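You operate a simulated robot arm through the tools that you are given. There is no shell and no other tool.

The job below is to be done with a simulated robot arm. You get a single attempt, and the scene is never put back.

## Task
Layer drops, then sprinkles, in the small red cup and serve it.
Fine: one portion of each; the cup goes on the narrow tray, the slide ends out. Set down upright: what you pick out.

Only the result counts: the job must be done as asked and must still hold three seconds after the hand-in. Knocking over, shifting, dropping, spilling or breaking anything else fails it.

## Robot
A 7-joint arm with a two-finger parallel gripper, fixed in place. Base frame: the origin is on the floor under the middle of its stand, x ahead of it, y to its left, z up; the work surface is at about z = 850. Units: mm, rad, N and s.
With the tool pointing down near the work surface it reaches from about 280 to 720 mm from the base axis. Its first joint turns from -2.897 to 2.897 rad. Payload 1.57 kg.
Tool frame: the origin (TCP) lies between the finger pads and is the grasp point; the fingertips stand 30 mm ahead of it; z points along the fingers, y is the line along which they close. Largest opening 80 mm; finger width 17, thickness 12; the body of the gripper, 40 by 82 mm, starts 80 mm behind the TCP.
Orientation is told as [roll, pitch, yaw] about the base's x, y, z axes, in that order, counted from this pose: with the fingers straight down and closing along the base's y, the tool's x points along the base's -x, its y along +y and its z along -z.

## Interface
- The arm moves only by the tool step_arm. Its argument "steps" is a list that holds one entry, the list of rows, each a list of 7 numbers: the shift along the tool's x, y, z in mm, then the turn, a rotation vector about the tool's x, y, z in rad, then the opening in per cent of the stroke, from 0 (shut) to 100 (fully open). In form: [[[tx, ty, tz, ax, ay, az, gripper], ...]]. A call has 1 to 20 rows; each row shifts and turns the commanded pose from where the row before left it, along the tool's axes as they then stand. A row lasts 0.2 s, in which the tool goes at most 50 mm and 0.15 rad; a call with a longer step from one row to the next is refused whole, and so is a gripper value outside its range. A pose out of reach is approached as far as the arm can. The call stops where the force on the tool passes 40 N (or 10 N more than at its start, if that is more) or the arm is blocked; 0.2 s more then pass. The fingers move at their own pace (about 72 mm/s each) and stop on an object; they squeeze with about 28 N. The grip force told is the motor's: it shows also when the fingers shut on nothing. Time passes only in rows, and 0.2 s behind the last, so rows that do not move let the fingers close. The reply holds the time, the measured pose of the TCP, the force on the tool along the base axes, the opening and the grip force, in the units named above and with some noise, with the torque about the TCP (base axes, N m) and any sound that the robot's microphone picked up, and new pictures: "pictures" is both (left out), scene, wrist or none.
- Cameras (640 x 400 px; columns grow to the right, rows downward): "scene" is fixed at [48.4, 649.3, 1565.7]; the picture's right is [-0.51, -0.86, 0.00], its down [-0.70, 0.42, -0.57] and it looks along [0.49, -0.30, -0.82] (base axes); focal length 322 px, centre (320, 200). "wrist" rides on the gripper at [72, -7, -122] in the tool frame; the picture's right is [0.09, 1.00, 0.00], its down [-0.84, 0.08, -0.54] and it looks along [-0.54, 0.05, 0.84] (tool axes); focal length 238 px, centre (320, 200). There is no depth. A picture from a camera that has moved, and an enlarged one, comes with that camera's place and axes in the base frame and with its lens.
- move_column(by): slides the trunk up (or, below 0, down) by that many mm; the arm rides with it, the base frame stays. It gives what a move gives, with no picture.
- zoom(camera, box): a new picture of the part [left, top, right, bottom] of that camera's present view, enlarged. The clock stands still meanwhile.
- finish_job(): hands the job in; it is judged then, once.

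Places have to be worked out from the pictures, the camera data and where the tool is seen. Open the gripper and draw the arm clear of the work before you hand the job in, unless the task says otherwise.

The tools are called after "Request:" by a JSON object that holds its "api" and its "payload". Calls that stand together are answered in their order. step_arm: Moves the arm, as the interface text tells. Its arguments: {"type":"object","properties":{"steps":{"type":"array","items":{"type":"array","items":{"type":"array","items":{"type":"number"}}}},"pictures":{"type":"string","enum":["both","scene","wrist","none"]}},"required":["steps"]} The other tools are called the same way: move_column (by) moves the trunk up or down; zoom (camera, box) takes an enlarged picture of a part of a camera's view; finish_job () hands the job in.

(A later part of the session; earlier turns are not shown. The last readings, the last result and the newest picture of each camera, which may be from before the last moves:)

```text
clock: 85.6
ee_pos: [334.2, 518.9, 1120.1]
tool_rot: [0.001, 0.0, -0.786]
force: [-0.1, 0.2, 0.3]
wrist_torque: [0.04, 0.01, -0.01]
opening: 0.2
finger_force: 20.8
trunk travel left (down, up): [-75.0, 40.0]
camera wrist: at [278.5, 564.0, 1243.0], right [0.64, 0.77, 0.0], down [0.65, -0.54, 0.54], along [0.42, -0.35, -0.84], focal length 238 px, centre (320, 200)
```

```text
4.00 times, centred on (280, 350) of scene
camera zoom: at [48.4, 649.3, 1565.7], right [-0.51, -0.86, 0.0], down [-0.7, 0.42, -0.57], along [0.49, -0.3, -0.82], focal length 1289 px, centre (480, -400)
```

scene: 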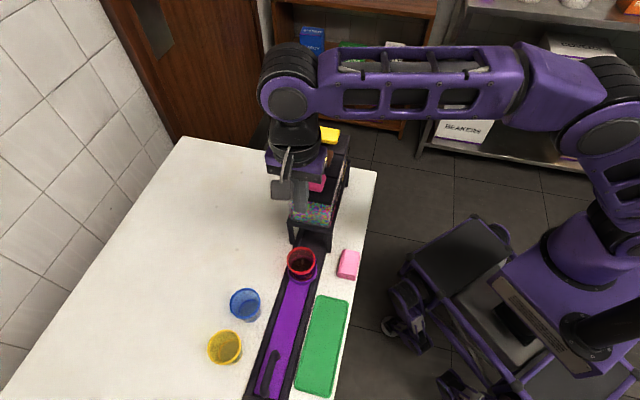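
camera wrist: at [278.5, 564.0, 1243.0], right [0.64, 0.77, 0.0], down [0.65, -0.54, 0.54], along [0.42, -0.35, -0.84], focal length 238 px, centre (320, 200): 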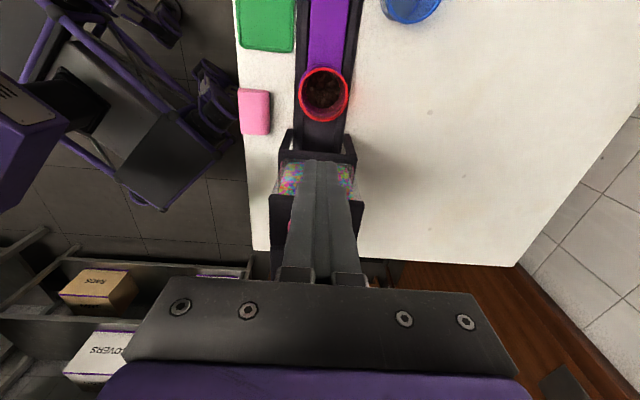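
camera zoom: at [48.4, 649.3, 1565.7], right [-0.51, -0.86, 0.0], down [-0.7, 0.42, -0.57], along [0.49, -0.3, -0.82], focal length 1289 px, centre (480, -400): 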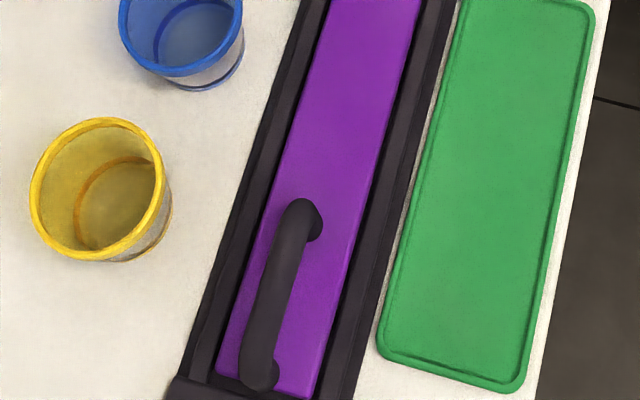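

The picture matches the fully-out one within a pixel, so the slide is out. Now back to the handle to push to the sprinkles position.

Request:
{"api": "step_arm", "payload": {"steps": [[[29.7, 0, 27, 0, 0, 0, 0], [29.7, 0, 27, 0, 0, 0, 20], [0, 0, 0, 0, 0.125, 0, 55], [0, 0, 0, 0, 0.126, 0, 55], [26.3, 0.26, 29.5, 0, 0, 0, 55], [26.3, 0.26, 29.5, 0, 0, 0, 55], [26.3, 0.26, 29.5, 0, 0, 0, 55], [26.3, 0.26, 29.5, 0, 0, 0, 55], [26.3, 0.26, 29.5, 0, 0, 0, 55], [0, 0, 0, 0, 0, 0, 55], [0, 0, 0, 0, 0, 0, 55]]], "pictures": "wrist"}}

```text
clock: 88.0
ee_pos: [178.4, 680.6, 956.7]
tool_rot: [0.001, 0.252, -0.786]
force: [-0.4, -0.8, 0.4]
wrist_torque: [0.01, -0.01, 0.0]
opening: 43.9
finger_force: 0.1
trunk travel left (down, up): [-75.0, 40.0]
camera wrist: at [145.3, 702.5, 1093.1], right [0.64, 0.77, 0.02], down [0.72, -0.61, 0.32], along [0.26, -0.19, -0.95], focal length 238 px, centre (320, 200)
```

wrist: 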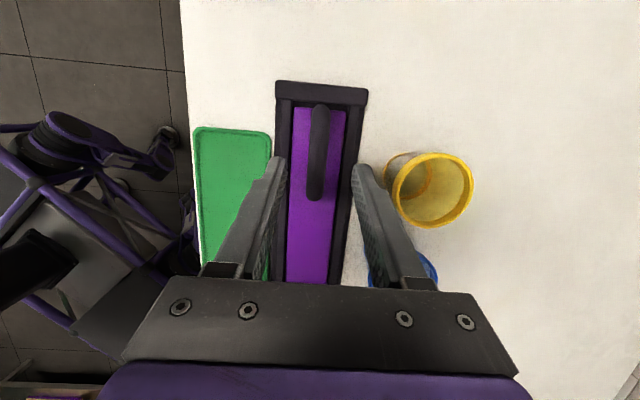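

The bar lies about 2.5 mm to one side; I correct that, go down and grip.

Request:
{"api": "step_arm", "payload": {"steps": [[[-6.2, -2.5, 24.2, 0, 0, 0, 55], [-6.2, 0, 24.4, 0, 0, 0, 55], [0, 0, 0, 0, 0, 0, 55], [0, 0, 0, 0, 0, 0, 25], [0, 0, 0, 0, 0, 0, 5], [0, 0, 0, 0, 0, 0, 5]]], "pictures": "wrist"}}

```text
clock: 89.4
ee_pos: [176.7, 679.0, 903.1]
tool_rot: [0.002, 0.251, -0.787]
force: [5.6, 5.5, -1.9]
wrist_torque: [0.17, 0.12, 0.09]
opening: 14.9
finger_force: 31.2
trunk travel left (down, up): [-75.0, 40.0]
camera wrist: at [144.5, 700.8, 1040.4], right [0.64, 0.77, 0.03], down [0.72, -0.61, 0.32], along [0.26, -0.19, -0.95], focal length 238 px, centre (320, 200)
```

wrist: 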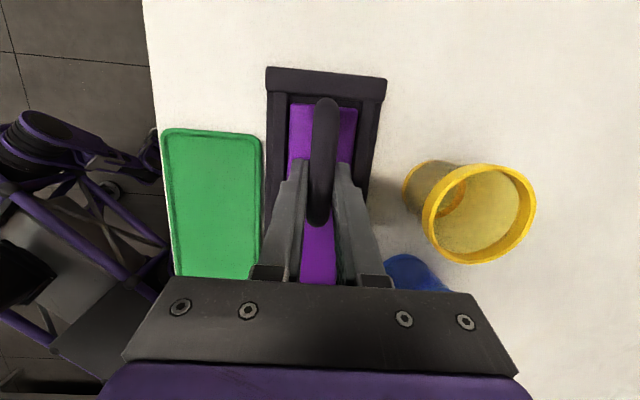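

Gripped. I relieve the side strain and push 101 mm to bring the cup under the sprinkles.

Request:
{"api": "step_arm", "payload": {"steps": [[[0, 1.2, 0, 0, 0, 0, 5], [-6.3, 0, -1.62, 0, 0, 0, 5], [-12.2, 0.06, -3.15, 0, 0, 0, 5], [-12.2, 0.06, -3.15, 0, 0, 0, 5], [-12.2, 0.06, -3.15, 0, 0, 0, 5], [-12.2, 0.06, -3.15, 0, 0, 0, 5], [-12.2, 0.06, -3.15, 0, 0, 0, 5], [-12.2, 0.06, -3.15, 0, 0, 0, 5], [-12.2, 0.06, -3.15, 0, 0, 0, 5], [-6.1, 0, -1.57, 0, 0, 0, 5], [0, 0, 0, 0, 0, 0, 5]]], "pictures": "both"}}

```text
clock: 91.8
ee_pos: [248.5, 606.8, 903.8]
tool_rot: [-0.001, 0.25, -0.784]
force: [-12.8, -9.7, -20.2]
wrist_torque: [-0.03, -0.1, -0.1]
opening: 14.5
finger_force: 30.6
trunk travel left (down, up): [-75.0, 40.0]
camera wrist: at [215.8, 630.2, 1040.5], right [0.64, 0.77, 0.02], down [0.72, -0.61, 0.32], along [0.26, -0.19, -0.95], focal length 238 px, centre (320, 200)
```

scene: 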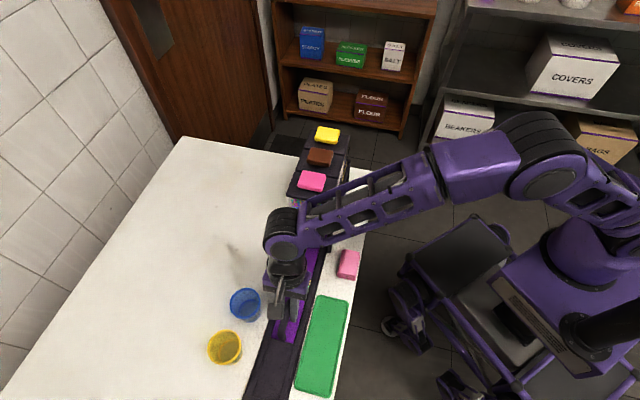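
wrist: 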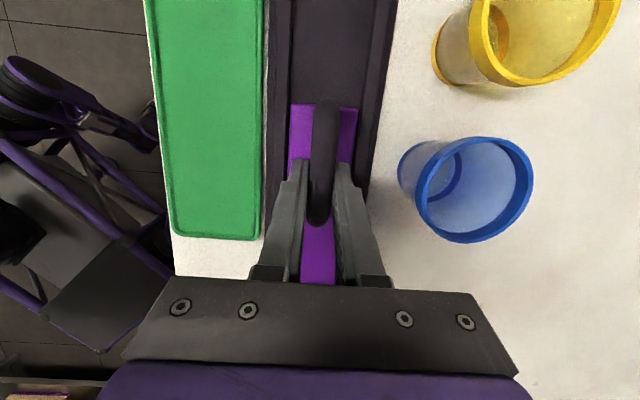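

Travel 101.8 mm. I relieve the strain (side 16 N, lift 20 N), then let go of the handle.

Request:
{"api": "step_arm", "payload": {"steps": [[[-0.35, -1.2, 1.4, 0, 0, 0, 5], [-0.35, -1.2, 1.4, 0, 0, 0, 5], [0, 0, 0, 0, 0, 0, 5]]], "pictures": "none"}}

Request:
{"api": "step_arm", "payload": {"steps": [[[0, 0, 0, 0, 0, 0, 30], [0, 0, 0, 0, 0, 0, 55], [0, 0, 0, 0, 0, 0, 55]]], "pictures": "wrist"}}

```text
clock: 92.6
ee_pos: [249.2, 606.4, 904.3]
tool_rot: [0.005, 0.253, -0.786]
force: [-5.1, -0.9, -4.7]
wrist_torque: [-0.44, -0.44, 0.03]
opening: 14.5
finger_force: 30.8
trunk travel left (down, up): [-75.0, 40.0]
```

```text
clock: 93.4
ee_pos: [248.6, 605.2, 902.0]
tool_rot: [0.001, 0.252, -0.784]
force: [-0.1, 0.1, 0.4]
wrist_torque: [0.01, 0.0, -0.01]
opening: 43.8
finger_force: 0.0
trunk travel left (down, up): [-75.0, 40.0]
camera wrist: at [215.5, 628.5, 1039.5], right [0.64, 0.77, 0.02], down [0.72, -0.61, 0.32], along [0.26, -0.19, -0.95], focal length 238 px, centre (320, 200)
```

wrist: 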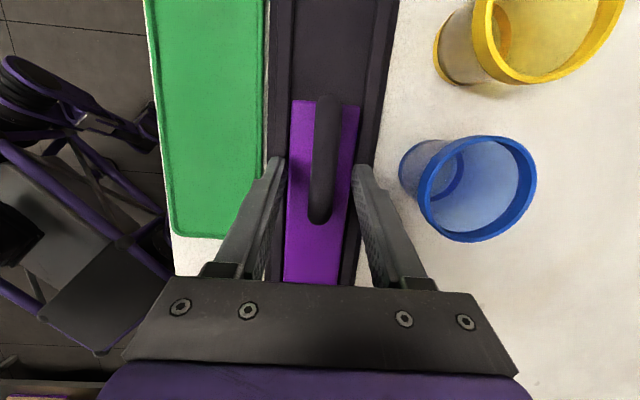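

Released at 102.6 mm travel. Now up, straighten, and over to the sprinkles (pink) button.

Request:
{"api": "step_arm", "payload": {"steps": [[[5, 0, -19.4, 0, 0, 0, 55], [7.5, 0, -29, 0, 0, 0, 55], [-12.6, 0, -32.3, 0, 0, 0, 55], [-12.6, 0, -32.3, 0, 0, 0, 55], [-12.6, 0, -32.3, 0, 0, 0, 40], [-12.6, 0, -32.3, 0, 0, 0, 20], [-12.6, 0, -32.3, 0, 0, 0, 0], [-12.6, 0, -32.3, 0, 0, 0, 0], [0, 0, 0, 0, -0.125, 0, 0], [0, 0, 0, 0, -0.126, 0, 0], [-26.6, 1.1, 0, 0, 0, 0, 0], [-26.6, 1.1, 0, 0, 0, 0, 0], [-26.6, 1.1, 0, 0, 0, 0, 0], [0, 0, 0, 0, 0, 0, 0], [0, 0, 0, 0, 0, 0, 0]]], "pictures": "both"}}

Request:
{"api": "zoom", "payload": {"camera": "scene", "box": [220, 200, 340, 360]}}

Request:
{"api": "zoom", "payload": {"camera": "wrist", "box": [240, 80, 400, 290]}}

```text
clock: 96.6
ee_pos: [390.8, 466.3, 1121.4]
tool_rot: [0.002, 0.001, -0.786]
force: [0.2, 0.4, -0.7]
wrist_torque: [0.03, -0.02, -0.03]
opening: 0.2
finger_force: 21.5
trunk travel left (down, up): [-75.0, 40.0]
camera wrist: at [335.5, 510.7, 1244.8], right [0.64, 0.77, 0.0], down [0.65, -0.54, 0.54], along [0.42, -0.35, -0.84], focal length 238 px, centre (320, 200)
```

scene: 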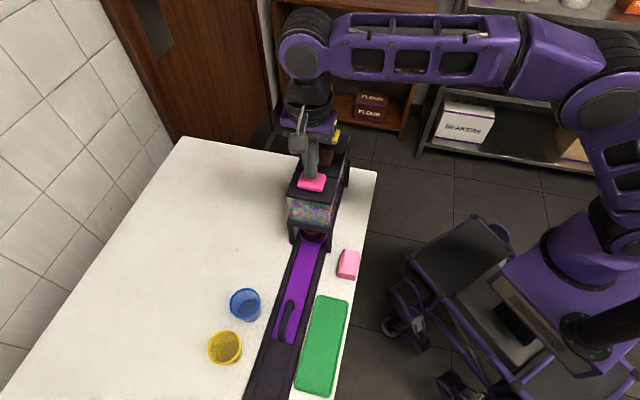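
wrist: 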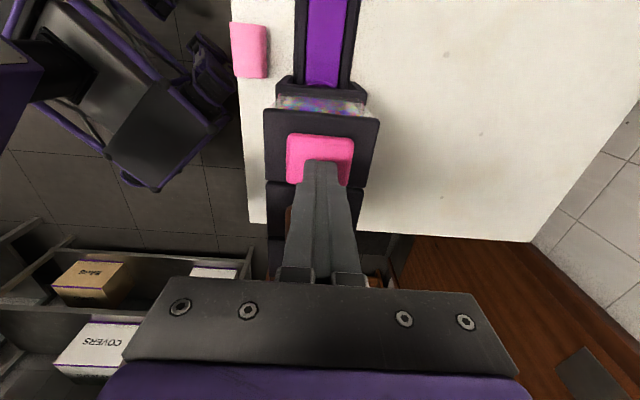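

```text
2.50 times, centred on (280, 280) of scene
camera zoom: at [48.4, 649.3, 1565.7], right [-0.51, -0.86, 0.0], down [-0.7, 0.42, -0.57], along [0.49, -0.3, -0.82], focal length 806 px, centre (420, 0)
```

zoom: 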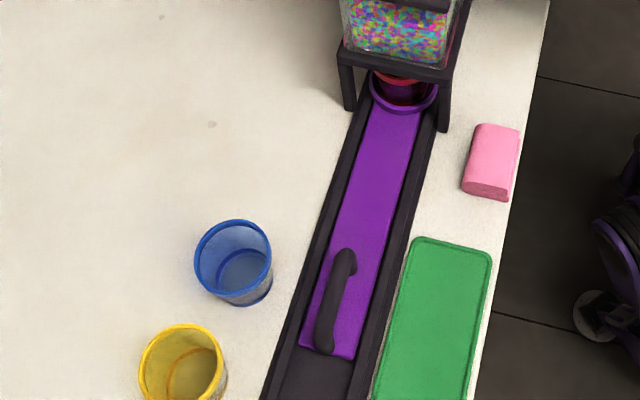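

```text
1.90 times, centred on (320, 185) of wrist
camera zoom: at [335.5, 510.7, 1244.8], right [0.64, 0.77, 0.0], down [0.65, -0.54, 0.54], along [0.42, -0.35, -0.84], focal length 454 px, centre (320, 229)
```

zoom: 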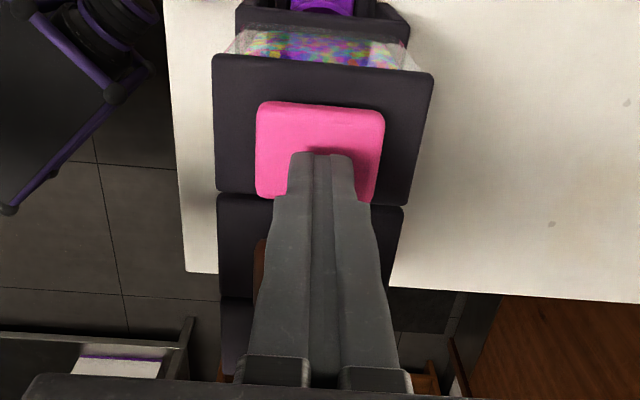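

The ring shows at about (391, 465), right under the sprinkles button. I lower onto the pink button.

Request:
{"api": "step_arm", "payload": {"steps": [[[-2, 0.4, 4, 0, 0, 0, 0], [0, 0, 4, 0, 0, 0, 0], [0, 0, 4, 0, 0, 0, 0], [0, 0, 3, 0, 0, 0, 0], [0, 0, 2, 0, 0, 0, 0]]], "pictures": "none"}}

```text
clock: 97.8
ee_pos: [393.8, 464.7, 1105.3]
tool_rot: [0.001, 0.003, -0.785]
force: [-1.5, 0.1, 2.6]
wrist_torque: [0.02, 0.07, -0.02]
opening: 0.1
finger_force: 21.9
trunk travel left (down, up): [-75.0, 40.0]
```

Light contact at TCP z≈1105. I press down in one motion.

Request:
{"api": "step_arm", "payload": {"steps": [[[0, 0, 2, 0, 0, 0, 0], [0, 0, 2, 0, 0, 0, 0], [0, 0, 2, 0, 0, 0, 0], [0, 0, 2, 0, 0, 0, 0]]], "pictures": "none"}}

```text
clock: 98.8
ee_pos: [394.2, 465.5, 1100.3]
tool_rot: [0.007, 0.002, -0.786]
force: [-3.2, 1.0, 17.7]
wrist_torque: [-0.02, 0.08, -0.13]
opening: 0.0
finger_force: 21.4
trunk travel left (down, up): [-75.0, 40.0]
```

17.7 N at 1100.3; I press on to the stop as with the first button.

Request:
{"api": "step_arm", "payload": {"steps": [[[0, 0, 2, 0, 0, 0, 0], [0, 0, 2, 0, 0, 0, 0]]], "pictures": "none"}}

```text
clock: 99.4
ee_pos: [393.4, 465.1, 1097.8]
tool_rot: [0.013, 0.003, -0.785]
force: [-3.5, 2.2, 38.6]
wrist_torque: [0.07, 0.08, 0.08]
opening: 0.1
finger_force: 21.4
trunk travel left (down, up): [-75.0, 40.0]
```

Bottomed at 38.6 N. I hold briefly as before, then release straight up.

Request:
{"api": "step_arm", "payload": {"steps": [[[0, 0, -1, 0, 0, 0, 0], [0, 0, 0, 0, 0, 0, 0], [0, 0, -4, 0, 0, 0, 0], [0, 0, -5, 0, 0, 0, 0], [0, 0, -6, 0, 0, 0, 0], [0, 0, -6, 0, 0, 0, 0], [0, 0, 0, 0, 0, 0, 0]]], "pictures": "both"}}

Request:
{"api": "zoom", "payload": {"camera": "scene", "box": [260, 160, 360, 280]}}

```text
clock: 101.0
ee_pos: [393.7, 464.7, 1113.9]
tool_rot: [0.002, 0.001, -0.784]
force: [-0.4, -0.8, 0.2]
wrist_torque: [-0.02, 0.0, 0.01]
opening: 0.0
finger_force: 21.2
trunk travel left (down, up): [-75.0, 40.0]
camera wrist: at [338.8, 510.6, 1237.4], right [0.64, 0.77, 0.0], down [0.65, -0.54, 0.54], along [0.42, -0.35, -0.84], focal length 238 px, centre (320, 200)
```

scene: 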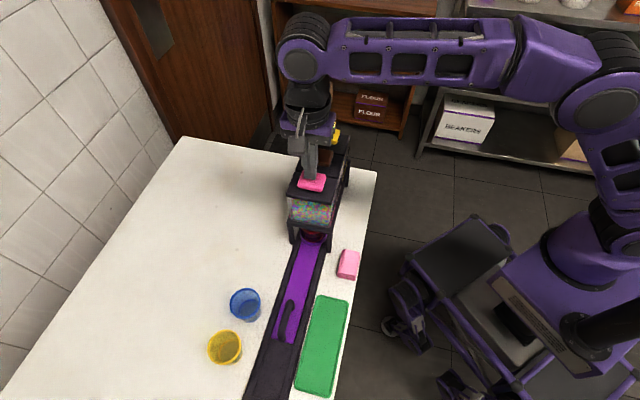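
wrist: 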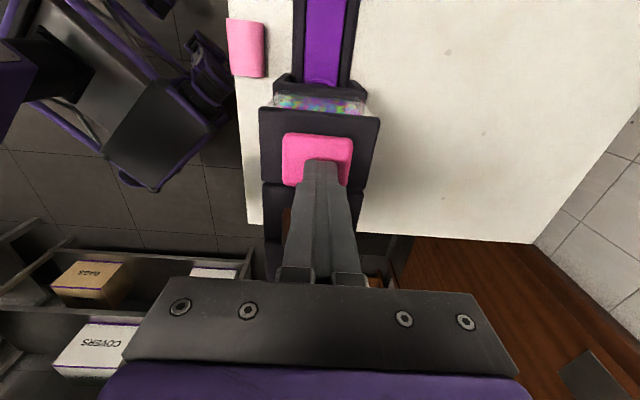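

```text
3.33 times, centred on (310, 220) of scene
camera zoom: at [48.4, 649.3, 1565.7], right [-0.51, -0.86, 0.0], down [-0.7, 0.42, -0.57], along [0.49, -0.3, -0.82], focal length 1074 px, centre (353, 133)
```

zoom: 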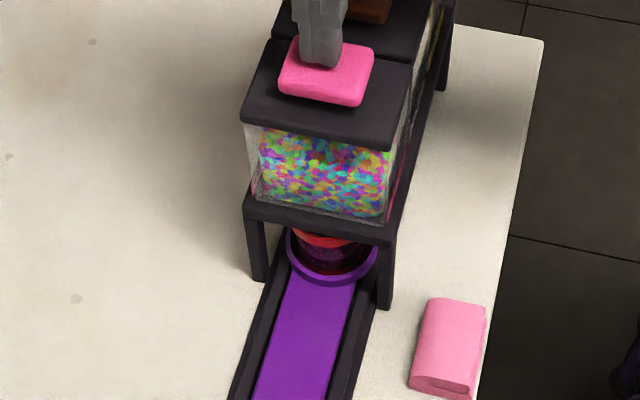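

Sprinkles pressed once and the button is back up. I return to the handle.

Request:
{"api": "step_arm", "payload": {"steps": [[[0, 0, -7, 0, 0, 0, 0], [26.6, -1.1, 0, 0, 0, 0, 0], [26.6, -1.1, 0, 0, 0, 0, 0], [26.6, -1.1, 0, 0, 0, 0, 0], [0, 0, 0, 0, 0.125, 0, 20], [0, 0, 0, 0, 0.126, 0, 55], [12.6, 0.2, 32.3, 0, 0, 0, 55], [12.6, 0.2, 32.3, 0, 0, 0, 55], [12.6, 0.2, 32.3, 0, 0, 0, 55], [12.6, 0.2, 32.3, 0, 0, 0, 55], [12.6, 0.2, 32.3, 0, 0, 0, 55], [12.6, 0.2, 32.3, 0, 0, 0, 55], [0, 0, 0, 0, 0, 0, 55], [0, 0, 0, 0, 0, 0, 55]]], "pictures": "wrist"}}

```text
clock: 104.0
ee_pos: [249.0, 607.0, 951.7]
tool_rot: [0.001, 0.25, -0.786]
force: [-0.2, 0.4, -0.5]
wrist_torque: [-0.01, 0.0, 0.01]
opening: 44.1
finger_force: 0.1
trunk travel left (down, up): [-75.0, 40.0]
camera wrist: at [217.4, 629.0, 1088.8], right [0.64, 0.77, 0.02], down [0.72, -0.61, 0.32], along [0.26, -0.19, -0.95], focal length 238 px, centre (320, 200)
```

wrist: 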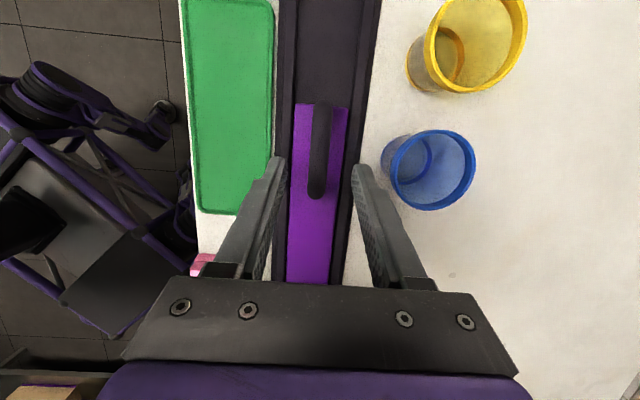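

Lined up. Down and grip the bar.

Request:
{"api": "step_arm", "payload": {"steps": [[[-6, -0.7, 23.3, 0, 0, 0, 55], [-6, 0, 23.3, 0, 0, 0, 55], [0, 0, 0, 0, 0, 0, 55], [0, 0, 0, 0, 0, 0, 25], [0, 0, 0, 0, 0, 0, 5], [0, 0, 0, 0, 0, 0, 5]]], "pictures": "wrist"}}

```text
clock: 105.4
ee_pos: [248.9, 605.6, 903.6]
tool_rot: [0.002, 0.251, -0.785]
force: [-1.4, -1.3, -0.8]
wrist_torque: [0.07, 0.05, -0.02]
opening: 14.9
finger_force: 30.5
trunk travel left (down, up): [-75.0, 40.0]
camera wrist: at [217.4, 628.1, 1040.9], right [0.64, 0.77, 0.02], down [0.72, -0.61, 0.32], along [0.26, -0.19, -0.95], focal length 238 px, centre (320, 200)
```

wrist: 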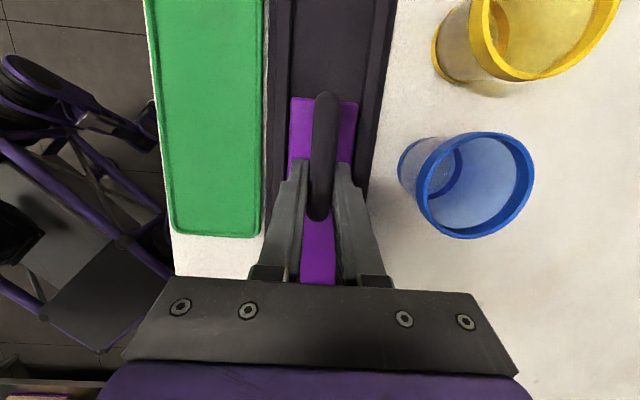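

Gripped. I pull the slide out 91 mm, then ease to the stop.

Request:
{"api": "step_arm", "payload": {"steps": [[[6.3, 0, 1.62, 0, 0, 0, 5], [12.59, -0.05, 3.25, 0, 0, 0, 5], [12.59, -0.05, 3.25, 0, 0, 0, 5], [12.59, -0.05, 3.25, 0, 0, 0, 5], [12.59, -0.05, 3.25, 0, 0, 0, 5], [12.59, -0.05, 3.25, 0, 0, 0, 5], [12.59, -0.05, 3.25, 0, 0, 0, 5], [6.3, 0, 1.62, 0, 0, 0, 5], [0, 0, 0, 0, 0, 0, 5]]], "pictures": "none"}}

```text
clock: 107.4
ee_pos: [185.2, 671.1, 904.5]
tool_rot: [-0.002, 0.252, -0.786]
force: [-0.3, 1.4, -8.9]
wrist_torque: [-0.33, -0.38, -0.02]
opening: 14.8
finger_force: 31.0
trunk travel left (down, up): [-75.0, 40.0]
```

91.4 mm out, forces small. I ease the rest toward the stop.

Request:
{"api": "step_arm", "payload": {"steps": [[[2.5, 0, 2.2, 0, 0, 0, 5], [2.9, 0, 0.75, 0, 0, 0, 5], [2.9, 0, 0.75, 0, 0, 0, 5], [0, 0, 0, 0, 0, 0, 5]]], "pictures": "none"}}

```text
clock: 108.4
ee_pos: [178.4, 675.9, 904.6]
tool_rot: [0.004, 0.253, -0.785]
force: [2.9, 3.2, 0.2]
wrist_torque: [-0.25, -0.19, -0.01]
opening: 15.0
finger_force: 30.5
trunk travel left (down, up): [-75.0, 40.0]
```

No stop felt yet (99.6 mm). A little more.

Request:
{"api": "step_arm", "payload": {"steps": [[[1.45, 0, 0.38, 0, 0, 0, 5], [1.45, 0, 0.38, 0, 0, 0, 5], [1.45, 0, 0.38, 0, 0, 0, 5], [0, 0, 0, 0, 0, 0, 5]]], "pictures": "wrist"}}

```text
clock: 109.4
ee_pos: [179.2, 676.7, 904.1]
tool_rot: [0.002, 0.248, -0.785]
force: [15.3, -22.9, 8.3]
wrist_torque: [-0.22, -0.19, 0.03]
opening: 14.7
finger_force: 30.8
trunk travel left (down, up): [-75.0, 40.0]
camera wrist: at [146.2, 699.2, 1040.8], right [0.64, 0.77, 0.02], down [0.72, -0.61, 0.32], along [0.26, -0.19, -0.95], focal length 238 px, centre (320, 200)
```

wrist: 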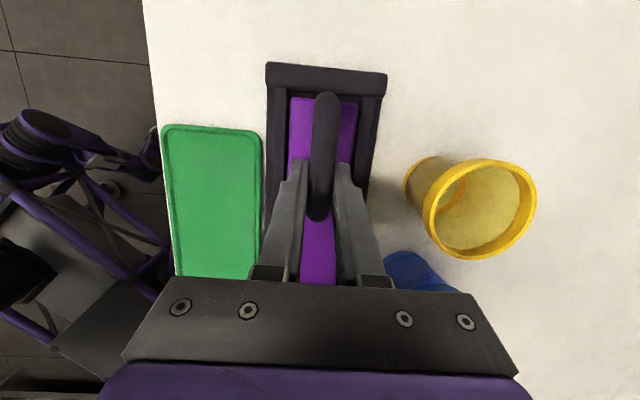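

27 N along the rail: the slide is at its outer stop. I relieve the pull and let go.

Request:
{"api": "step_arm", "payload": {"steps": [[[-2.2, 0.3, -0.57, 0, 0, 0, 5], [-1.2, 0.3, -0.31, 0, 0, 0, 5], [0, 0, 0, 0, 0, 0, 5]]], "pictures": "none"}}

Request:
{"api": "step_arm", "payload": {"steps": [[[0, 0, 0, 0, 0, 0, 30], [0, 0, 0, 0, 0, 0, 55], [0, 0, 0, 0, 0, 0, 55]]], "pictures": "none"}}

```text
clock: 110.2
ee_pos: [179.0, 677.1, 904.2]
tool_rot: [0.002, 0.253, -0.785]
force: [10.9, -9.9, 4.2]
wrist_torque: [-0.2, -0.25, 0.01]
opening: 14.4
finger_force: 31.0
trunk travel left (down, up): [-75.0, 40.0]
```

```text
clock: 111.0
ee_pos: [178.0, 676.8, 903.4]
tool_rot: [0.0, 0.251, -0.785]
force: [-1.0, 0.1, -0.5]
wrist_torque: [0.01, 0.01, 0.01]
opening: 44.1
finger_force: 0.1
trunk travel left (down, up): [-75.0, 40.0]
```

Released with the slide out. I move up and over to above the cup, straightening the tool, to inspect the contents and line up.

Request:
{"api": "step_arm", "payload": {"steps": [[[5, 0, -19.4, 0, 0, 0, 55], [7.5, 0, -29, 0, 0, 0, 60], [-29.95, 0.1, -18.05, 0, 0, 0, 70], [-29.95, 0.1, -18.05, 0, 0, 0, 85], [-29.95, 0.1, -18.05, 0, 0, 0, 95], [-29.95, 0.1, -18.05, 0, 0, 0, 95], [-29.95, 0.1, -18.05, 0, 0, 0, 95], [-29.95, 0.1, -18.05, 0, 0, 0, 95], [0, 0, 0, 0, -0.125, 0, 95], [0, 0, 0, 0, -0.126, 0, 95], [0, 0, 0, 0, 0, 0, 95], [0, 0, 0, 0, 0, 0, 95]]], "pictures": "both"}}

Request:
{"api": "zoom", "payload": {"camera": "wrist", "box": [250, 80, 390, 220]}}

Request:
{"api": "zoom", "payload": {"camera": "scene", "box": [240, 200, 340, 320]}}

```text
clock: 113.6
ee_pos: [321.1, 535.3, 1014.5]
tool_rot: [0.002, 0.001, -0.785]
force: [0.2, -0.5, 0.4]
wrist_torque: [0.0, 0.03, 0.0]
opening: 75.9
finger_force: 0.0
trunk travel left (down, up): [-75.0, 40.0]
camera wrist: at [265.9, 580.6, 1137.6], right [0.64, 0.77, 0.0], down [0.65, -0.54, 0.54], along [0.42, -0.35, -0.84], focal length 238 px, centre (320, 200)
```

scene: 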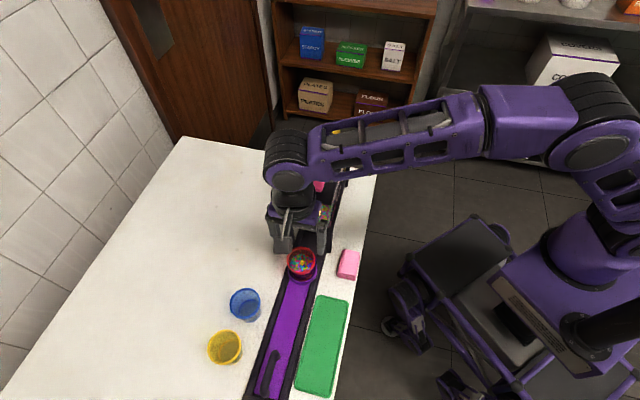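
wrist: 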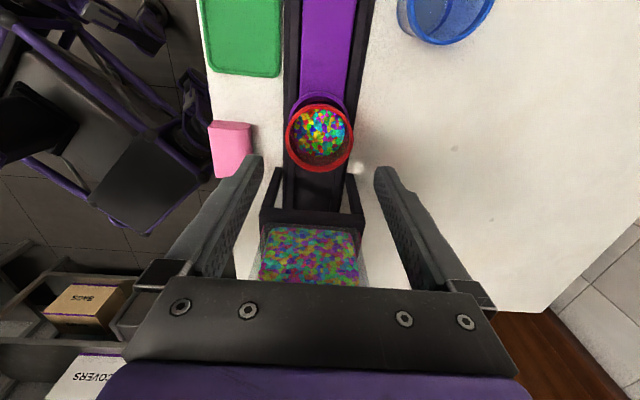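

```text
2.86 times, centred on (320, 150) of wrist
camera zoom: at [265.9, 580.6, 1137.6], right [0.64, 0.77, 0.0], down [0.65, -0.54, 0.54], along [0.42, -0.35, -0.84], focal length 681 px, centre (320, 343)
```

zoom: 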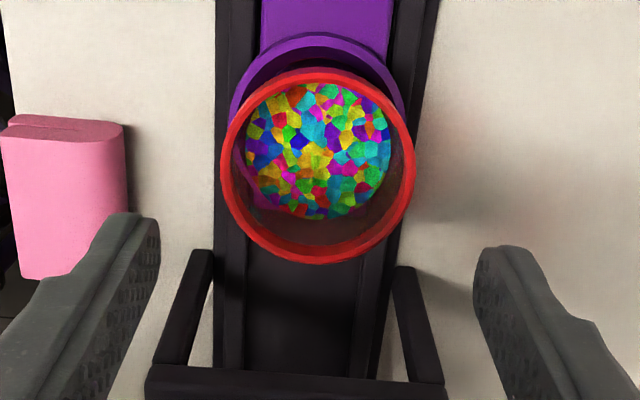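

```text
3.33 times, centred on (290, 260) of scene
camera zoom: at [48.4, 649.3, 1565.7], right [-0.51, -0.86, 0.0], down [-0.7, 0.42, -0.57], along [0.49, -0.3, -0.82], focal length 1074 px, centre (420, 0)
```

zoom: 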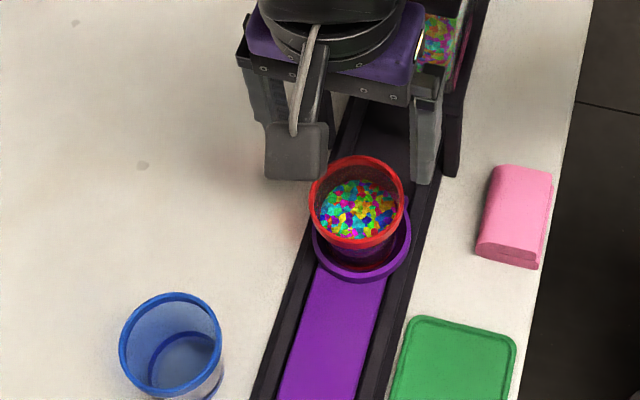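

Sprinkles lie on top of the drops, nothing spilled. The cup is at (319.5, 535.2); I go down around it with open fingers.

Request:
{"api": "step_arm", "payload": {"steps": [[[1.1, -1.2, 15, 0, 0, 0, 95], [0, 0, 25, 0, 0, 0, 95], [0, 0, 25, 0, 0, 0, 95], [0, 0, 22, 0, 0, 0, 95], [0, 0, 14, 0, 0, 0, 95], [0, 0, 6, 0, 0, 0, 95], [0, 0, 0, 0, 0, 0, 95], [0, 0, 0, 0, 0, 0, 95]]], "pictures": "wrist"}}

Request:
{"api": "zoom", "payload": {"camera": "wrist", "box": [220, 110, 420, 290]}}

```text
clock: 115.4
ee_pos: [319.1, 535.2, 907.5]
tool_rot: [0.003, 0.001, -0.784]
force: [0.5, -0.1, 0.1]
wrist_torque: [-0.01, 0.0, -0.02]
opening: 76.0
finger_force: 0.0
trunk travel left (down, up): [-75.0, 40.0]
camera wrist: at [263.5, 581.1, 1030.7], right [0.64, 0.77, 0.0], down [0.65, -0.54, 0.54], along [0.42, -0.35, -0.84], focal length 238 px, centre (320, 200)
```

wrist: 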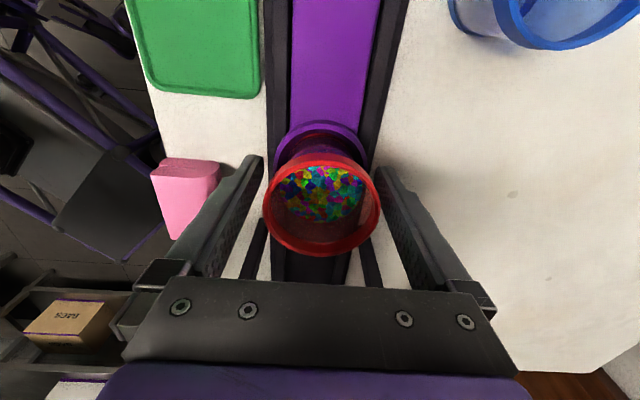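

```text
2.22 times, centred on (320, 200) of wrist
camera zoom: at [263.5, 581.1, 1030.7], right [0.64, 0.77, 0.0], down [0.65, -0.54, 0.54], along [0.42, -0.35, -0.84], focal length 530 px, centre (320, 200)
```

zoom: 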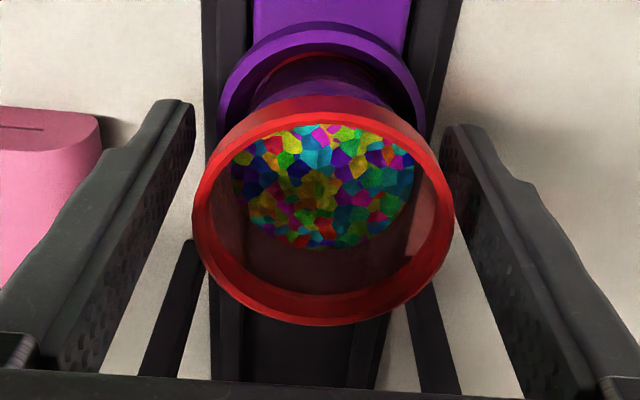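

Centred within 2 mm. I nudge 1.5 mm and close on the cup.

Request:
{"api": "step_arm", "payload": {"steps": [[[1.5, 0.2, 0, 0, 0, 0, 95], [0, 0, 0, 0, 0, 0, 80], [0, 0, 0, 0, 0, 0, 60], [0, 0, 0, 0, 0, 0, 40], [0, 0, 0, 0, 0, 0, 40]]], "pictures": "wrist"}}

```text
clock: 116.6
ee_pos: [318.6, 537.0, 907.3]
tool_rot: [0.003, 0.0, -0.786]
force: [1.0, 0.2, -0.7]
wrist_torque: [0.01, -0.03, -0.01]
opening: 52.9
finger_force: 28.4
trunk travel left (down, up): [-75.0, 40.0]
camera wrist: at [262.9, 582.2, 1030.3], right [0.64, 0.77, 0.0], down [0.65, -0.54, 0.54], along [0.42, -0.35, -0.84], focal length 238 px, centre (320, 200)
```

wrist: 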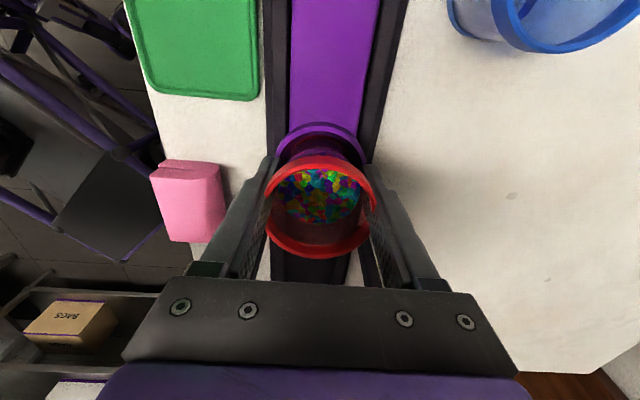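

Gripped at 52.9 mm, which looks like a firm seat. I test-lift 4 mm.

Request:
{"api": "step_arm", "payload": {"steps": [[[0, 0, -2, 0, 0, 0, 40], [0, 0, -2, 0, 0, 0, 40], [0, 0, 0, 0, 0, 0, 40]]], "pictures": "wrist"}}

```text
clock: 117.4
ee_pos: [318.4, 536.8, 912.0]
tool_rot: [0.001, -0.001, -0.787]
force: [0.2, 0.0, -0.5]
wrist_torque: [0.02, 0.01, 0.04]
opening: 52.5
finger_force: 27.9
trunk travel left (down, up): [-75.0, 40.0]
camera wrist: at [262.9, 582.5, 1034.0], right [0.64, 0.77, 0.0], down [0.65, -0.54, 0.54], along [0.42, -0.35, -0.84], focal length 238 px, centre (320, 200)
```

wrist: 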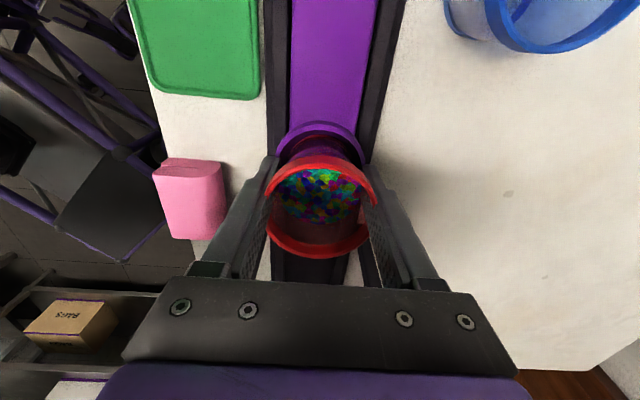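

The cup comes up with the gripper. I continue lifting gently out of the ring.

Request:
{"api": "step_arm", "payload": {"steps": [[[0, 0, -4, 0, 0, 0, 40], [0, 0, -5, 0, 0, 0, 40], [0, 0, -5, 0, 0, 0, 40], [0, 0, -5, 0, 0, 0, 40], [0, 0, -4, 0, 0, 0, 40]]], "pictures": "wrist"}}

```text
clock: 118.6
ee_pos: [317.8, 536.3, 934.6]
tool_rot: [0.003, 0.002, -0.785]
force: [0.2, 0.7, -1.0]
wrist_torque: [-0.03, -0.01, 0.03]
opening: 52.1
finger_force: 27.6
trunk travel left (down, up): [-75.0, 40.0]
camera wrist: at [263.0, 582.5, 1056.7], right [0.64, 0.77, 0.0], down [0.65, -0.54, 0.54], along [0.42, -0.35, -0.84], focal length 238 px, centre (320, 200)
```

wrist: 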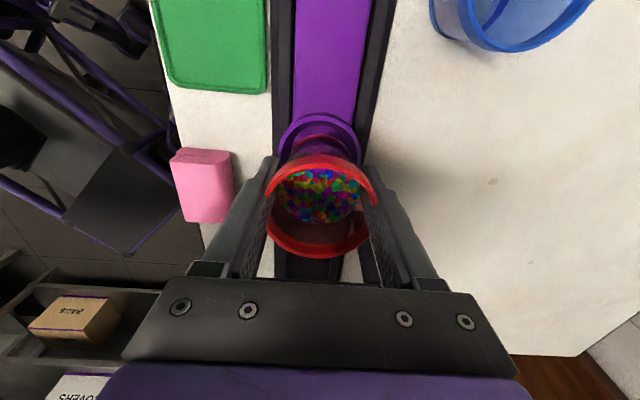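

Clear of the ring. I carry it over to above the middle of the green tray.

Request:
{"api": "step_arm", "payload": {"steps": [[[12, -7.5, 0, 0, 0, 0, 40], [22, -13.8, 0, 0, 0, 0, 40], [22, -13.8, 0, 0, 0, 0, 40], [22, -13.8, 0, 0, 0, 0, 40], [22, -13.8, 0, 0, 0, 0, 40], [20, -12.6, 0, 0, 0, 0, 40], [11.8, -7.6, 0, 0, 0, 0, 40], [0, 0, 0, 0, 0, 0, 40]]], "pictures": "both"}}

Request:
{"api": "zoom", "payload": {"camera": "wrist", "box": [200, 60, 440, 280]}}

```text
clock: 120.4
ee_pos: [166.0, 571.6, 934.4]
tool_rot: [0.003, -0.002, -0.785]
force: [-0.3, 0.4, -0.2]
wrist_torque: [0.0, 0.0, -0.01]
opening: 51.9
finger_force: 28.1
trunk travel left (down, up): [-75.0, 40.0]
camera wrist: at [109.9, 616.6, 1057.4], right [0.64, 0.77, 0.0], down [0.65, -0.54, 0.54], along [0.42, -0.35, -0.84], focal length 238 px, centre (320, 200)
```

scene: 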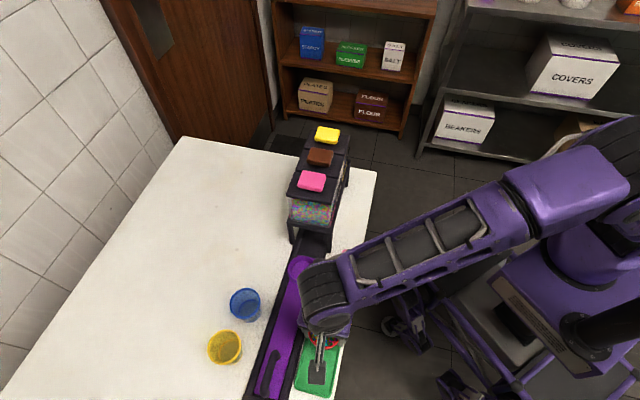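
wrist: 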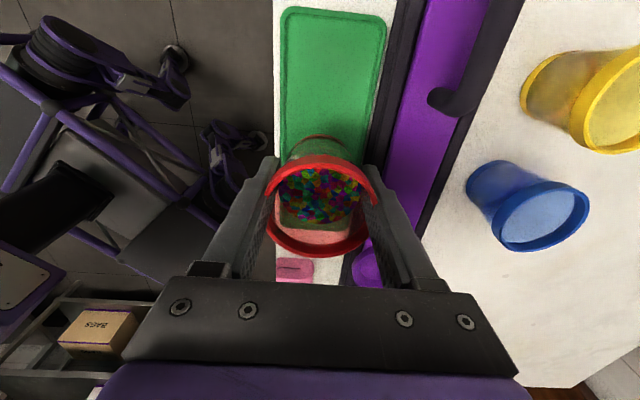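

```text
1.82 times, centred on (320, 170) of wrist
camera zoom: at [109.9, 616.6, 1057.4], right [0.64, 0.77, 0.0], down [0.65, -0.54, 0.54], along [0.42, -0.35, -0.84], focal length 433 px, centre (320, 254)
```

zoom: 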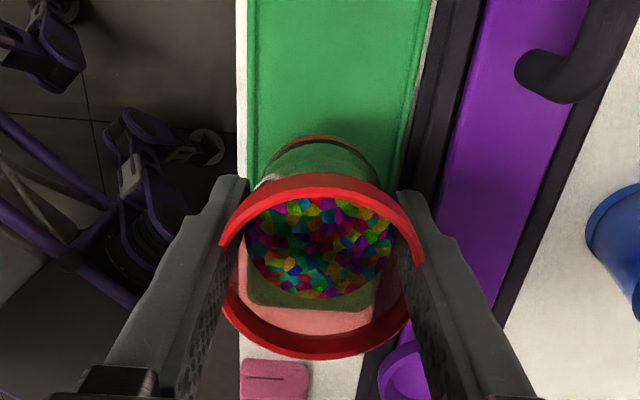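

The cup is over the tray's centre (tray centre about (168, 571)). I lower it 30 mm.

Request:
{"api": "step_arm", "payload": {"steps": [[[-0.5, 1, 5, 0, 0, 0, 40], [0, 0, 7, 0, 0, 0, 40], [0, 0, 7, 0, 0, 0, 40], [0, 0, 6, 0, 0, 0, 40], [0, 0, 5, 0, 0, 0, 40]]], "pictures": "wrist"}}

```text
clock: 121.6
ee_pos: [165.5, 572.0, 904.1]
tool_rot: [0.002, 0.0, -0.786]
force: [0.0, -0.6, -1.1]
wrist_torque: [-0.04, 0.01, 0.0]
opening: 52.0
finger_force: 28.3
trunk travel left (down, up): [-75.0, 40.0]
camera wrist: at [111.6, 616.3, 1027.1], right [0.64, 0.77, 0.0], down [0.65, -0.54, 0.54], along [0.42, -0.35, -0.84], focal length 238 px, centre (320, 200)
```

wrist: 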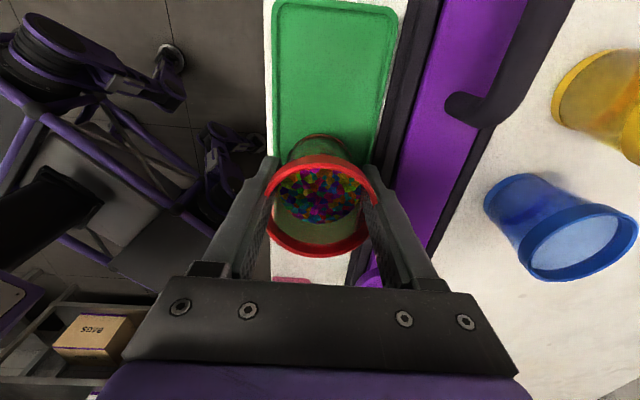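

No contact yet; I continue in small steps, watching the force.

Request:
{"api": "step_arm", "payload": {"steps": [[[0, 0, 1.5, 0, 0, 0, 40], [0, 0, 1.5, 0, 0, 0, 40], [0, 0, 1.5, 0, 0, 0, 40]]], "pictures": "none"}}

```text
clock: 122.4
ee_pos: [167.4, 570.3, 900.8]
tool_rot: [0.002, 0.001, -0.787]
force: [-0.1, -0.3, -1.2]
wrist_torque: [0.04, 0.01, -0.01]
opening: 52.3
finger_force: 28.9
trunk travel left (down, up): [-75.0, 40.0]
```

Still free. Further down in 1.5 mm steps.

Request:
{"api": "step_arm", "payload": {"steps": [[[0, 0, 1.5, 0, 0, 0, 40], [0, 0, 1.5, 0, 0, 0, 40]]], "pictures": "none"}}

Request:
{"api": "step_arm", "payload": {"steps": [[[0, 0, 1.5, 0, 0, 0, 40], [0, 0, 1.5, 0, 0, 0, 40]]], "pictures": "none"}}

```text
clock: 123.0
ee_pos: [166.4, 571.4, 897.1]
tool_rot: [0.004, 0.001, -0.786]
force: [0.9, -0.3, 5.4]
wrist_torque: [-0.1, -0.05, -0.03]
opening: 51.9
finger_force: 27.9
trunk travel left (down, up): [-75.0, 40.0]
```

```text
clock: 123.6
ee_pos: [168.5, 573.1, 897.4]
tool_rot: [0.007, 0.004, -0.786]
force: [2.0, 0.5, 23.1]
wrist_torque: [-0.08, -0.11, 0.12]
opening: 52.3
finger_force: 28.1
trunk travel left (down, up): [-75.0, 40.0]
```

Contact: the cup's base is on the tray (23 N down). I ease off until the load is small, then open.

Request:
{"api": "step_arm", "payload": {"steps": [[[0, 0, -1.5, 0, 0, 0, 40], [0, 0, -1.2, 0, 0, 0, 40], [0, 0, 0, 0, 0, 0, 40]]], "pictures": "wrist"}}

Request:
{"api": "zoom", "payload": {"camera": "scene", "box": [270, 280, 370, 400]}}

```text
clock: 124.4
ee_pos: [167.0, 572.6, 896.3]
tool_rot: [0.0, 0.0, -0.784]
force: [-0.6, 3.7, 15.1]
wrist_torque: [0.01, 0.07, -0.04]
opening: 51.8
finger_force: 28.0
trunk travel left (down, up): [-75.0, 40.0]
camera wrist: at [111.8, 616.6, 1019.0], right [0.64, 0.77, 0.0], down [0.65, -0.54, 0.54], along [0.42, -0.35, -0.84], focal length 238 px, centre (320, 200)
```

wrist: 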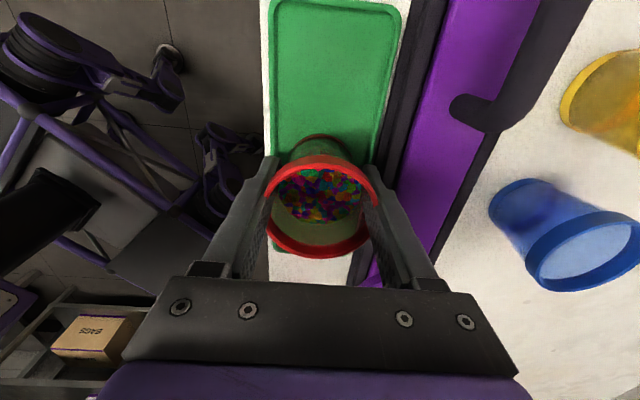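

```text
3.33 times, centred on (320, 340) of scene
camera zoom: at [48.4, 649.3, 1565.7], right [-0.51, -0.86, 0.0], down [-0.7, 0.42, -0.57], along [0.49, -0.3, -0.82], focal length 1074 px, centre (320, -267)
```

zoom: 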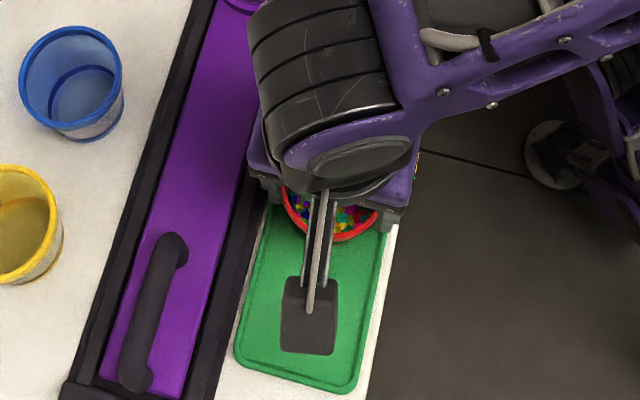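

Still 15 N; I ease up another 1.5 mm and then open slowly.

Request:
{"api": "step_arm", "payload": {"steps": [[[0, 0, -1.5, 0, 0, 0, 40], [0, 0, 0, 0, 0, 0, 40]]], "pictures": "none"}}

Request:
{"api": "step_arm", "payload": {"steps": [[[0, 0, 0, 0, 0, 0, 68], [0, 0, 0, 0, 0, 0, 74], [0, 0, 0, 0, 0, 0, 82], [0, 0, 0, 0, 0, 0, 90], [0, 0, 0, 0, 0, 0, 92]]], "pictures": "both"}}

Request:
{"api": "zoom", "payload": {"camera": "wrist", "box": [200, 80, 440, 280]}}

```text
clock: 125.0
ee_pos: [167.0, 571.1, 897.2]
tool_rot: [-0.002, -0.002, -0.784]
force: [-0.5, 0.7, 1.8]
wrist_torque: [-0.07, 0.02, -0.05]
opening: 52.0
finger_force: 27.8
trunk travel left (down, up): [-75.0, 40.0]
```

```text
clock: 126.2
ee_pos: [168.0, 571.6, 898.6]
tool_rot: [0.001, 0.0, -0.785]
force: [-1.2, -0.2, -0.2]
wrist_torque: [0.0, 0.0, 0.01]
opening: 73.5
finger_force: 0.2
trunk travel left (down, up): [-75.0, 40.0]
camera wrist: at [112.0, 617.0, 1020.4], right [0.64, 0.77, 0.0], down [0.65, -0.54, 0.54], along [0.42, -0.35, -0.84], focal length 238 px, centre (320, 200)
```

scene: 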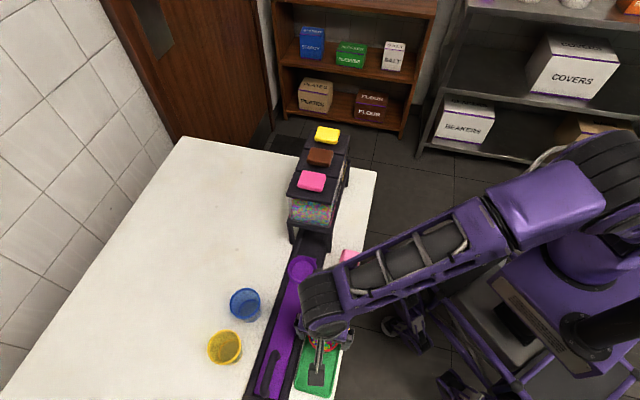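
wrist: 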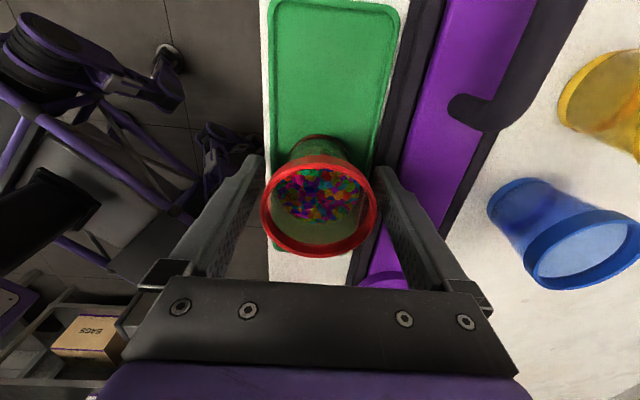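

```text
2.00 times, centred on (320, 180) of wrist
camera zoom: at [112.0, 617.0, 1020.4], right [0.64, 0.77, 0.0], down [0.65, -0.54, 0.54], along [0.42, -0.35, -0.84], focal length 477 px, centre (320, 240)
```

zoom: 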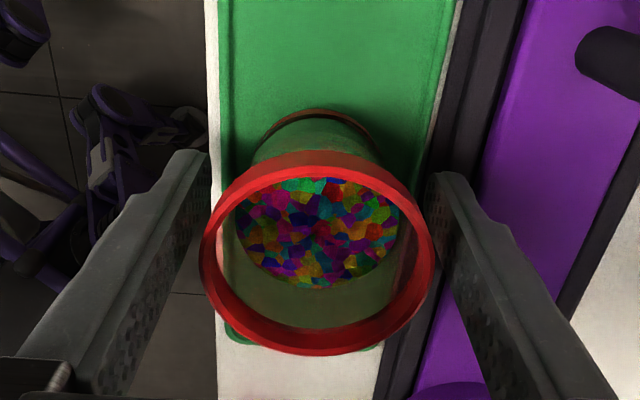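

The cup stands freely on the tray. I raise the open fingers straight up.

Request:
{"api": "step_arm", "payload": {"steps": [[[0, 0, -8, 0, 0, 0, 92], [0, 0, -15, 0, 0, 0, 92], [0, 0, -25, 0, 0, 0, 92], [0, 0, -35, 0, 0, 0, 92], [0, 0, -40, 0, 0, 0, 92], [0, 0, -40, 0, 0, 0, 92], [0, 0, 0, 0, 0, 0, 92]]], "pictures": "both"}}

Request:
{"api": "zoom", "payload": {"camera": "wrist", "box": [200, 20, 440, 220]}}

```text
clock: 127.8
ee_pos: [167.7, 571.0, 1062.1]
tool_rot: [0.003, 0.0, -0.786]
force: [0.1, 0.9, -0.1]
wrist_torque: [0.04, -0.03, 0.04]
opening: 73.6
finger_force: 0.0
trunk travel left (down, up): [-75.0, 40.0]
camera wrist: at [112.1, 616.4, 1183.9], right [0.64, 0.77, 0.0], down [0.65, -0.54, 0.54], along [0.42, -0.35, -0.84], focal length 238 px, centre (320, 200)
```

scene: 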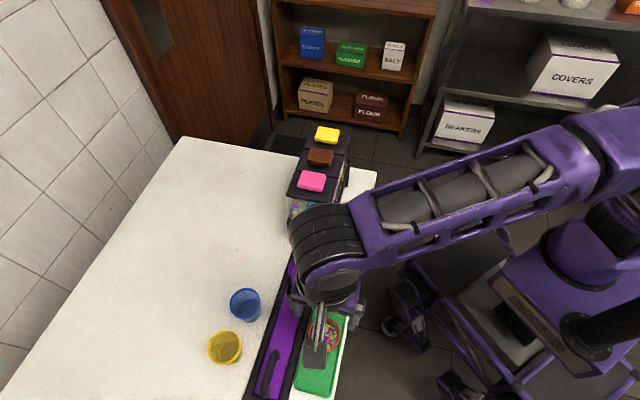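
wrist: 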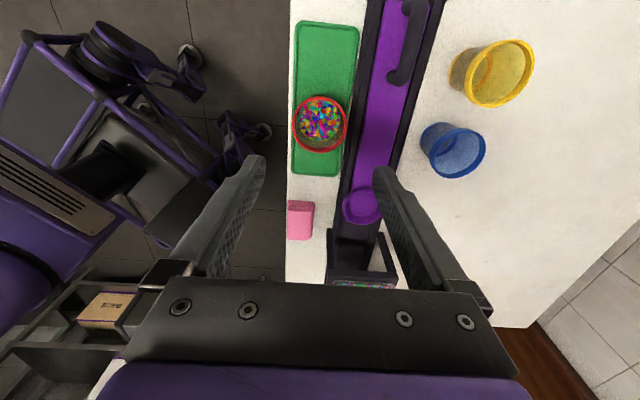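

```text
2.00 times, centred on (320, 120) of wrist
camera zoom: at [112.1, 616.4, 1183.9], right [0.64, 0.77, 0.0], down [0.65, -0.54, 0.54], along [0.42, -0.35, -0.84], focal length 477 px, centre (320, 360)
```

zoom: 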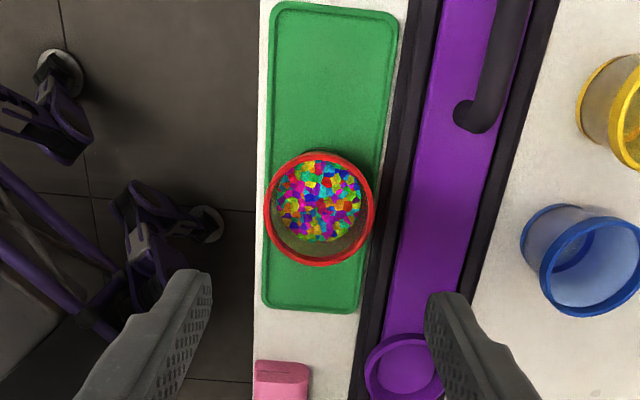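

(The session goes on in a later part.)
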